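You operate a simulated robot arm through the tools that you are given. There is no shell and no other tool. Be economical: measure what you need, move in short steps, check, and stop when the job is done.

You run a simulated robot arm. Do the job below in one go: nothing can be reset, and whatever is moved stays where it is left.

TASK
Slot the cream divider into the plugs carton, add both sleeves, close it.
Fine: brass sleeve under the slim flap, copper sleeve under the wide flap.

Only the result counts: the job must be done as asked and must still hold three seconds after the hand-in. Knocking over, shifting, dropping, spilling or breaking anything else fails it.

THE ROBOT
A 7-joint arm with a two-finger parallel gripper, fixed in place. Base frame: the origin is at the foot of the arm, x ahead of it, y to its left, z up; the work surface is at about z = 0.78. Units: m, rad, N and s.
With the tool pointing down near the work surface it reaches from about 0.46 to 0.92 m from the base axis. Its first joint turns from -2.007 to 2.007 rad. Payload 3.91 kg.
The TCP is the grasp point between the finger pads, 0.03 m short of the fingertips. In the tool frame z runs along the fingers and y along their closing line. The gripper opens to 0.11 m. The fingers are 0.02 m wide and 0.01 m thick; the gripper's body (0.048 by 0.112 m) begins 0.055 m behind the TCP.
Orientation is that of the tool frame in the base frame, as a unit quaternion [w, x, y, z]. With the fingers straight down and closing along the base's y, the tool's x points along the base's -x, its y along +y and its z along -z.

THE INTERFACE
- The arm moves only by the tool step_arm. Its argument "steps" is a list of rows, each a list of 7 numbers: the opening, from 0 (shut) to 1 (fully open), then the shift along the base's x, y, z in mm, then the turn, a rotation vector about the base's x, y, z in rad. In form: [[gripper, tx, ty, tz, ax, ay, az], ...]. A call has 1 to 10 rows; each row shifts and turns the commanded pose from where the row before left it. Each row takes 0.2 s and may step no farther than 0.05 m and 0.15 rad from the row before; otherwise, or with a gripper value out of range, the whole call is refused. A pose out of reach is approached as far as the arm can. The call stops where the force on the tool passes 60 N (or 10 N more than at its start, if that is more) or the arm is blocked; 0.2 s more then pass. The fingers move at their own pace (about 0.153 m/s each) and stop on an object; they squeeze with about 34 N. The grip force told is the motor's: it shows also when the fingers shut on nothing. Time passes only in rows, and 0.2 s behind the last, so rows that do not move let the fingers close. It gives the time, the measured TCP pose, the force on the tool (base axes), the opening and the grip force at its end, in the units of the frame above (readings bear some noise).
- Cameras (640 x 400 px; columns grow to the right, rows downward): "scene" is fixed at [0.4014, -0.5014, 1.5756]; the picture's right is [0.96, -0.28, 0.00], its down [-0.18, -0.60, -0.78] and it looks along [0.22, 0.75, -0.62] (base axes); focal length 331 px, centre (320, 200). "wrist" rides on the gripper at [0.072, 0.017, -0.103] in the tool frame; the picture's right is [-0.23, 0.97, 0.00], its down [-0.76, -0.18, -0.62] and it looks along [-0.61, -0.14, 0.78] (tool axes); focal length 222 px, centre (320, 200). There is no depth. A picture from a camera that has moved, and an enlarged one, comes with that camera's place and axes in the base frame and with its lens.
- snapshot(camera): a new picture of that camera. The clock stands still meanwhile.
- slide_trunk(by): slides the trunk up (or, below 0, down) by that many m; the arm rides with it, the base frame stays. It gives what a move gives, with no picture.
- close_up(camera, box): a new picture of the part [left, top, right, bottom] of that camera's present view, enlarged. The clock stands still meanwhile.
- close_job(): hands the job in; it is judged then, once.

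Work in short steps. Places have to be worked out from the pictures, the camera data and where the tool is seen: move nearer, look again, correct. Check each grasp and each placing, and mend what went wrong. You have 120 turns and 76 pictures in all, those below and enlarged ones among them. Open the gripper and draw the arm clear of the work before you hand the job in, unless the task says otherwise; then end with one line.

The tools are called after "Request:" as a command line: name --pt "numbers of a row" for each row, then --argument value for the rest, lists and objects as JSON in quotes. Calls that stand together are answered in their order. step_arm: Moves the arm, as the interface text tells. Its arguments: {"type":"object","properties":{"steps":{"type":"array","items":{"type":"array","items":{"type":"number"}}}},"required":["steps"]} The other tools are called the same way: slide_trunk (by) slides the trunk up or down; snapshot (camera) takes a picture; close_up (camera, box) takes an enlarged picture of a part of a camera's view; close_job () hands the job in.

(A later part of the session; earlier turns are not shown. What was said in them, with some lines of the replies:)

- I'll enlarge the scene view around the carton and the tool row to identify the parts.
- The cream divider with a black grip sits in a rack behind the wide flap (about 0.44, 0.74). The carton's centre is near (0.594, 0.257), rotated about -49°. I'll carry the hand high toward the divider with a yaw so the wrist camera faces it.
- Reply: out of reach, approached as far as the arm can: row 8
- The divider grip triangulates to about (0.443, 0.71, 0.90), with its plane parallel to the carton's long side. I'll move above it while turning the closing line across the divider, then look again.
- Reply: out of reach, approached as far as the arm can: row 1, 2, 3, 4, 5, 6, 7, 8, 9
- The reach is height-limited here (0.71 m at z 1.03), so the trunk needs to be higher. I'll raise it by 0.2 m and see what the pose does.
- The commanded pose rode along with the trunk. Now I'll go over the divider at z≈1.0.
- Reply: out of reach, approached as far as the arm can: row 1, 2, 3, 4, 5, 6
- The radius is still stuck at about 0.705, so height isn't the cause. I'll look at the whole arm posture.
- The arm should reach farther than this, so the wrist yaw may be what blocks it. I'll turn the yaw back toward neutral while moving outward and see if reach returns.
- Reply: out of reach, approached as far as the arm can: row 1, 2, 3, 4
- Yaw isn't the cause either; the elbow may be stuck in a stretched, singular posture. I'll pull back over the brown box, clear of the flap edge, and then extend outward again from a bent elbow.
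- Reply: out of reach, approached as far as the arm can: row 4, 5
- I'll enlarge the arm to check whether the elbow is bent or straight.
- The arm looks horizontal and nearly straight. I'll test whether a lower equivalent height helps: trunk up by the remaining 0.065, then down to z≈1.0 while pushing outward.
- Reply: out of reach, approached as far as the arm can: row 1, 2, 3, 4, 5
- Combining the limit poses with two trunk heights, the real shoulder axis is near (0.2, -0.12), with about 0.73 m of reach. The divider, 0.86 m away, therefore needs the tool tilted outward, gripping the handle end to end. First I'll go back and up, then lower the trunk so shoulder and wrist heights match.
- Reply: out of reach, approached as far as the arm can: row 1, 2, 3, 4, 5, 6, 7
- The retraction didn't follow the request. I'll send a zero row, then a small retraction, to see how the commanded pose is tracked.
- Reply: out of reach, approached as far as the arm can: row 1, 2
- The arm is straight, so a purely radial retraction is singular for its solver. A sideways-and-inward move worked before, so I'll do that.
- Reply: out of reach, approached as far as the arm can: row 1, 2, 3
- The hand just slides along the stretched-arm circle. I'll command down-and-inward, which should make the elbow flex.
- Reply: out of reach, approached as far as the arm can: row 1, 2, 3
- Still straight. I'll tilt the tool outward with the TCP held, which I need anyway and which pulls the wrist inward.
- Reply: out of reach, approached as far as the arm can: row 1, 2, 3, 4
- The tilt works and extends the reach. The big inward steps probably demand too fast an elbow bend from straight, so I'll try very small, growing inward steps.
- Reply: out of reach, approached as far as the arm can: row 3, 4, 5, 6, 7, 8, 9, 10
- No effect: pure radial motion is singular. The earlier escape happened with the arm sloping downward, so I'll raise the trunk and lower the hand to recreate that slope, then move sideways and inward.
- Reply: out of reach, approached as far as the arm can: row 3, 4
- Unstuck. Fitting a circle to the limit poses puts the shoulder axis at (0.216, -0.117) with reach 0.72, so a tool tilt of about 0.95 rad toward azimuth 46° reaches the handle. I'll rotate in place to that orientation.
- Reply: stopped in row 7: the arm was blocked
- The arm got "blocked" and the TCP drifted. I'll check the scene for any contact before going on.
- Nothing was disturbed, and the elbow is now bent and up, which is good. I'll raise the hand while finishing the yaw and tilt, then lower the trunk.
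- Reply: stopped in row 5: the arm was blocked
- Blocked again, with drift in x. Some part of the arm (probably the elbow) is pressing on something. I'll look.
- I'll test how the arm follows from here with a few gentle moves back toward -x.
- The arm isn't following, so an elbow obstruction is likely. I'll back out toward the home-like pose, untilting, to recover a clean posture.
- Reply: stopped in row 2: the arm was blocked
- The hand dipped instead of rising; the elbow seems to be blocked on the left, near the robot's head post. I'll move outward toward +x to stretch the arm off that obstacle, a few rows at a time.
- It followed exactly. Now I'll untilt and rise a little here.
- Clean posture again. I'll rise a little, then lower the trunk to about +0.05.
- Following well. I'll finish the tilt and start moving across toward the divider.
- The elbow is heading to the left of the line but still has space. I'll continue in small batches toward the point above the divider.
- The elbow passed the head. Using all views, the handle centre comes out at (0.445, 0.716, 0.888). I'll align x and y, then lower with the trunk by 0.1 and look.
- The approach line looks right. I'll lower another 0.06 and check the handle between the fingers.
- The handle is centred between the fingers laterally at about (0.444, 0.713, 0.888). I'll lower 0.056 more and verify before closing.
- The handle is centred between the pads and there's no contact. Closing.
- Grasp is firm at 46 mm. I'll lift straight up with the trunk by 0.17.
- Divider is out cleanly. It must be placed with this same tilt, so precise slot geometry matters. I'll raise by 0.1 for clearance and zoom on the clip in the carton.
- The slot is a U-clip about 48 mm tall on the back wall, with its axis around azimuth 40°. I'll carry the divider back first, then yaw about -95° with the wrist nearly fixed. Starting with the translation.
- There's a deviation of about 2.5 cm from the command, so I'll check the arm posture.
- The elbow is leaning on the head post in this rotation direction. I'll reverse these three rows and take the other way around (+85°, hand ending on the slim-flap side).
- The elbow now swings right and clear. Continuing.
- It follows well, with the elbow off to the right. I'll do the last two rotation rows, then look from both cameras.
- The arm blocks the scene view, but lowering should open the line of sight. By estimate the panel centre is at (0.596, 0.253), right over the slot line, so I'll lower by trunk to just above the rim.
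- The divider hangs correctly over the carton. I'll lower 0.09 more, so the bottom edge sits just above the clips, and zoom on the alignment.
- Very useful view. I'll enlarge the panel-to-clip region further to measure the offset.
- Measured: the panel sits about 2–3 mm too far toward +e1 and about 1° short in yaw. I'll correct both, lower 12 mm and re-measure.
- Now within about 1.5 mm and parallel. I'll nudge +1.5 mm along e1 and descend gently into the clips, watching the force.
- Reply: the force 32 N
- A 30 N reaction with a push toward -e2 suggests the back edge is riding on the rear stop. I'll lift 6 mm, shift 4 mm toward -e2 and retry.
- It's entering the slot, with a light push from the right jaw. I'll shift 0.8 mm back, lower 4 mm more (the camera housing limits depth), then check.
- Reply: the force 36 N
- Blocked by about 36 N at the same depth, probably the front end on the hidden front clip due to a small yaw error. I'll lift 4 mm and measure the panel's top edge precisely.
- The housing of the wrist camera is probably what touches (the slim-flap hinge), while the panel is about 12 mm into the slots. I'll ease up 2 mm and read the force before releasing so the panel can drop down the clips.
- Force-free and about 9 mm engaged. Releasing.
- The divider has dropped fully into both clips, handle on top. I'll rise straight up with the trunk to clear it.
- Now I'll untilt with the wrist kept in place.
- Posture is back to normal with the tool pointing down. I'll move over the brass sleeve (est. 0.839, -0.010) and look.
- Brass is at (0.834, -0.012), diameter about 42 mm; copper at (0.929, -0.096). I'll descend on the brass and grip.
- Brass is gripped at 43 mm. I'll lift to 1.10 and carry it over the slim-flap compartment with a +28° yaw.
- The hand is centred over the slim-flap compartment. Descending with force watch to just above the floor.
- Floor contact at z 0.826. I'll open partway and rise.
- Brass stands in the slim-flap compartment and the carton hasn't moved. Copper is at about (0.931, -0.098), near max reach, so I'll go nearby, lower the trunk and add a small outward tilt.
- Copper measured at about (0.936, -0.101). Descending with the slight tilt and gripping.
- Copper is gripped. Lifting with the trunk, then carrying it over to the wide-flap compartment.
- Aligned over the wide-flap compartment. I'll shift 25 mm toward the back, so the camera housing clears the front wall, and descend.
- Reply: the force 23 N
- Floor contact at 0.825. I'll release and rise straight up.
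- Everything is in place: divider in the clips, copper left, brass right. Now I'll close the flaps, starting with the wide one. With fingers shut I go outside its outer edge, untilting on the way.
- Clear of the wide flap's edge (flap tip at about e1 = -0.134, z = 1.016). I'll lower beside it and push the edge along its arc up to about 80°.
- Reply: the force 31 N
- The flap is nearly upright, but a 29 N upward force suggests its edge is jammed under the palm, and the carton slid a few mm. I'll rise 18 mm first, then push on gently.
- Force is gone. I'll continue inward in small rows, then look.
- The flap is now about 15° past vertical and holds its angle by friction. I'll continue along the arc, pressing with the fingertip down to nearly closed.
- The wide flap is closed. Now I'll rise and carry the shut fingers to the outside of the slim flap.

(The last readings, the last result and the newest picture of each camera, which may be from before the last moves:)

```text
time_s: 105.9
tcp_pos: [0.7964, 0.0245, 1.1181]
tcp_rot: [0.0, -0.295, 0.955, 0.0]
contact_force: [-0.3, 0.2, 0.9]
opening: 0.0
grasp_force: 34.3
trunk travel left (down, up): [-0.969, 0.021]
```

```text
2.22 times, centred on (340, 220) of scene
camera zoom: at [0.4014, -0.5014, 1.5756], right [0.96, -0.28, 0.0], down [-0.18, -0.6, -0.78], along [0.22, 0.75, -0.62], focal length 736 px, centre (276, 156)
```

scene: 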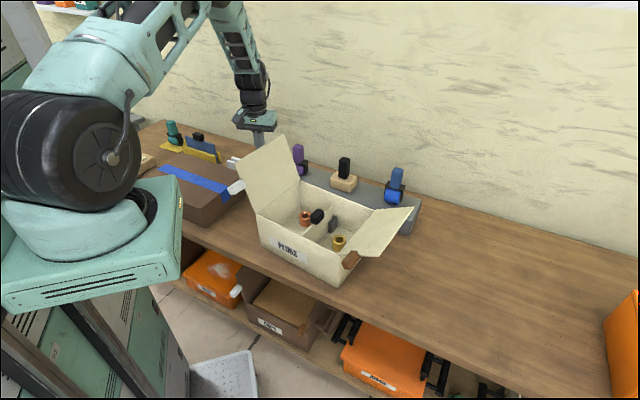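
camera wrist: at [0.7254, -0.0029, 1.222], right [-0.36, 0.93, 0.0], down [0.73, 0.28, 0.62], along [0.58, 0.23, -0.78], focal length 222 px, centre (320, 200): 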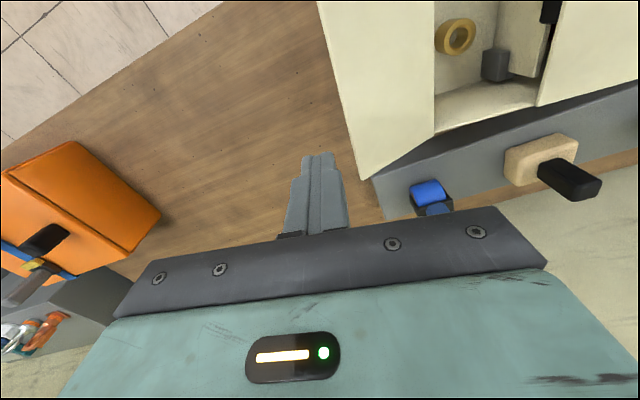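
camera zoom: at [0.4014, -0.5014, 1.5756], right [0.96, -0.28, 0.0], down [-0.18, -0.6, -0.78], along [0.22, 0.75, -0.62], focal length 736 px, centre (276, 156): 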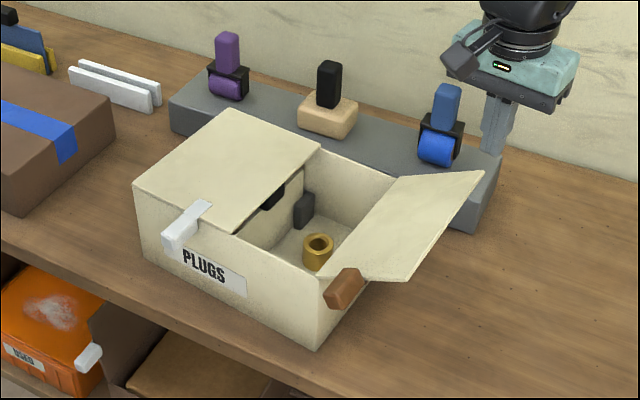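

The slim flap's edge measured at e1 = 0.426, z ≈ 0.983, just inward of the fingers. I'll lower beside it and push along its arc, staying a bit higher than last time.

Request:
step_arm --pt "0 0 0 -41 0 0 0" --pt "0 0 0 -41 0 0 0" --pt "0 0 0 -41 0 0 0" --pt "0 -10.9 13 0 0 0 0" --pt "0 -7.5 9 17 0 0 0" --pt "0 -7.5 9 16 0 0 0" --pt "0 -9.3 11.1 12 0 0 0" --pt "0 -9.3 11.1 12 0 0 0"

Request:
step_arm --pt "0 -11 13 8 0 0 0" --pt "0 -11 13 7 0 0 0" --pt "0 -11.5 13.8 4 0 0 0" --pt "0 -11.5 13.8 2 0 0 0"

Request:
close_up --camera "scene" --box '[200, 100, 480, 310]'

```text
time_s: 107.7
tcp_pos: [0.7498, 0.078, 1.0553]
tcp_rot: [-0.001, -0.296, 0.955, 0.0]
contact_force: [-0.1, -0.8, -0.8]
opening: 0.0
grasp_force: 34.3
trunk travel left (down, up): [-0.969, 0.021]
```

```text
time_s: 108.7
tcp_pos: [0.703, 0.1324, 1.0753]
tcp_rot: [0.0, -0.296, 0.955, -0.001]
contact_force: [0.6, 1.1, -0.1]
opening: 0.0
grasp_force: 33.5
trunk travel left (down, up): [-0.969, 0.021]
```

```text
1.90 times, centred on (340, 205) of scene
camera zoom: at [0.4014, -0.5014, 1.5756], right [0.96, -0.28, 0.0], down [-0.18, -0.6, -0.78], along [0.22, 0.75, -0.62], focal length 631 px, centre (282, 190)
```

zoom: 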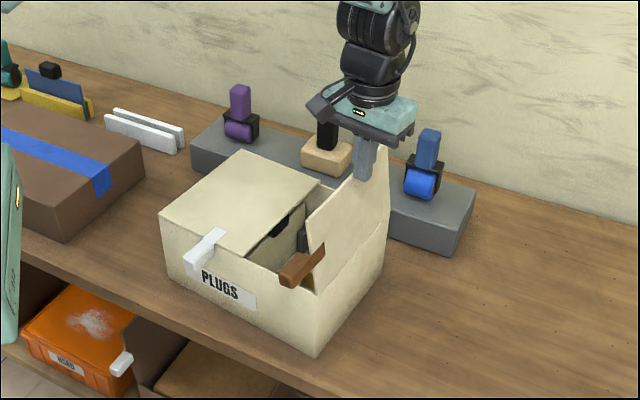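

Upright, no force. Continuing over and down.

Request:
step_arm --pt "0 -9 10.7 -6 0 0 0" --pt "0 -9 10.7 -7 0 0 0" --pt "0 -8.9 10.5 -11 0 0 0" --pt "0 -8.8 10.5 -11 0 0 0" --pt "0 -8 9.5 -8 0 0 0" --pt "0 -8 9.6 -9 0 0 0"

Request:
step_arm --pt "0 -10.3 12.3 -26 0 0 0" --pt "0 -4.2 5 -26 0 0 0" --pt "0 -3.5 4.2 -14 0 0 0" --pt "0 0 0 -6 0 0 0"

Request:
close_up --camera "scene" --box '[200, 100, 480, 310]'

```text
time_s: 110.1
tcp_pos: [0.6528, 0.1938, 1.0226]
tcp_rot: [0.0, -0.296, 0.955, 0.0]
contact_force: [0.0, -0.8, 0.2]
opening: 0.0002
grasp_force: 34.3
trunk travel left (down, up): [-0.969, 0.021]
```

```text
time_s: 111.1
tcp_pos: [0.6346, 0.2138, 0.9546]
tcp_rot: [0.001, -0.296, 0.955, 0.0]
contact_force: [-7.0, -8.8, 34.3]
opening: 0.0002
grasp_force: 34.0
trunk travel left (down, up): [-0.969, 0.021]
```

```text
1.90 times, centred on (340, 205) of scene
camera zoom: at [0.4014, -0.5014, 1.5756], right [0.96, -0.28, 0.0], down [-0.18, -0.6, -0.78], along [0.22, 0.75, -0.62], focal length 631 px, centre (282, 190)
```

zoom: 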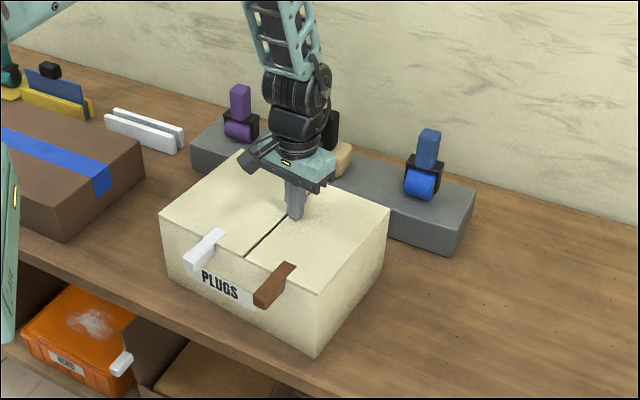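

Both flaps lie flat, meeting at the seam. I'll rise straight up and draw clear, then check once more.

Request:
step_arm --pt "0 0 0 40 0 0 0" --pt "0 0 0 46 0 0 0" --pt "0 0 0 46 0 0 0" --pt "0 0 0 46 0 0 0" --pt "0.5 0 0 40 0 0 0" --pt "1 0 0 0 0 0 0" --pt "1 0 0 0 0 0 0"

Request:
close_up --camera "scene" --box '[200, 100, 480, 310]'

Request:
snapshot --camera "wrist"

```text
time_s: 112.7
tcp_pos: [0.634, 0.2138, 1.168]
tcp_rot: [0.001, -0.296, 0.955, 0.001]
contact_force: [0.7, -0.3, 0.1]
opening: 0.1101
grasp_force: 0.1
trunk travel left (down, up): [-0.969, 0.021]
```

```text
1.90 times, centred on (340, 205) of scene
camera zoom: at [0.4014, -0.5014, 1.5756], right [0.96, -0.28, 0.0], down [-0.18, -0.6, -0.78], along [0.22, 0.75, -0.62], focal length 631 px, centre (282, 190)
```

zoom: 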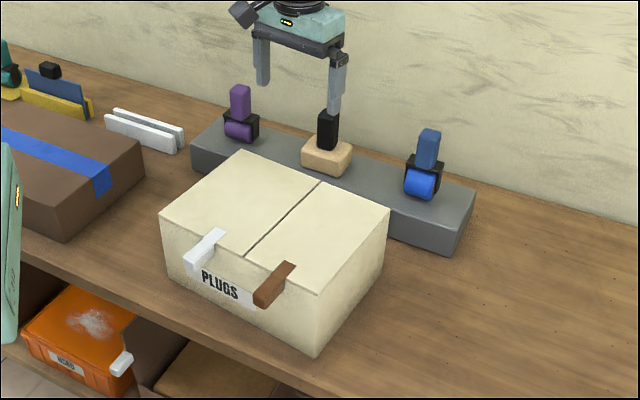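

```text
3 pictures are left
camera wrist: at [0.5642, 0.1863, 1.2691], right [-0.36, 0.93, 0.0], down [0.73, 0.28, 0.62], along [0.58, 0.23, -0.78], focal length 222 px, centre (320, 200)
```

wrist: 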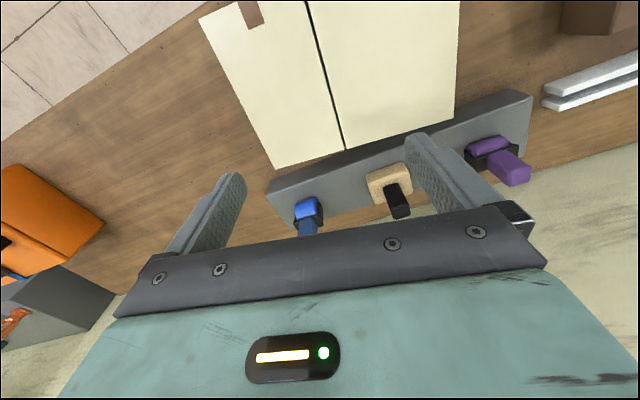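

The carton is closed and holding, the gripper is open, and the arm is well above it. Handing in.

Request:
close_job

```text
The job is handed in.
```

The plugs carton is closed and handed in: the cream divider is in its clips, the brass sleeve is under the slim flap, and the copper sleeve is under the wide flap. The carton slid about 8 mm while I closed the wide flap. I saw nothing else move.
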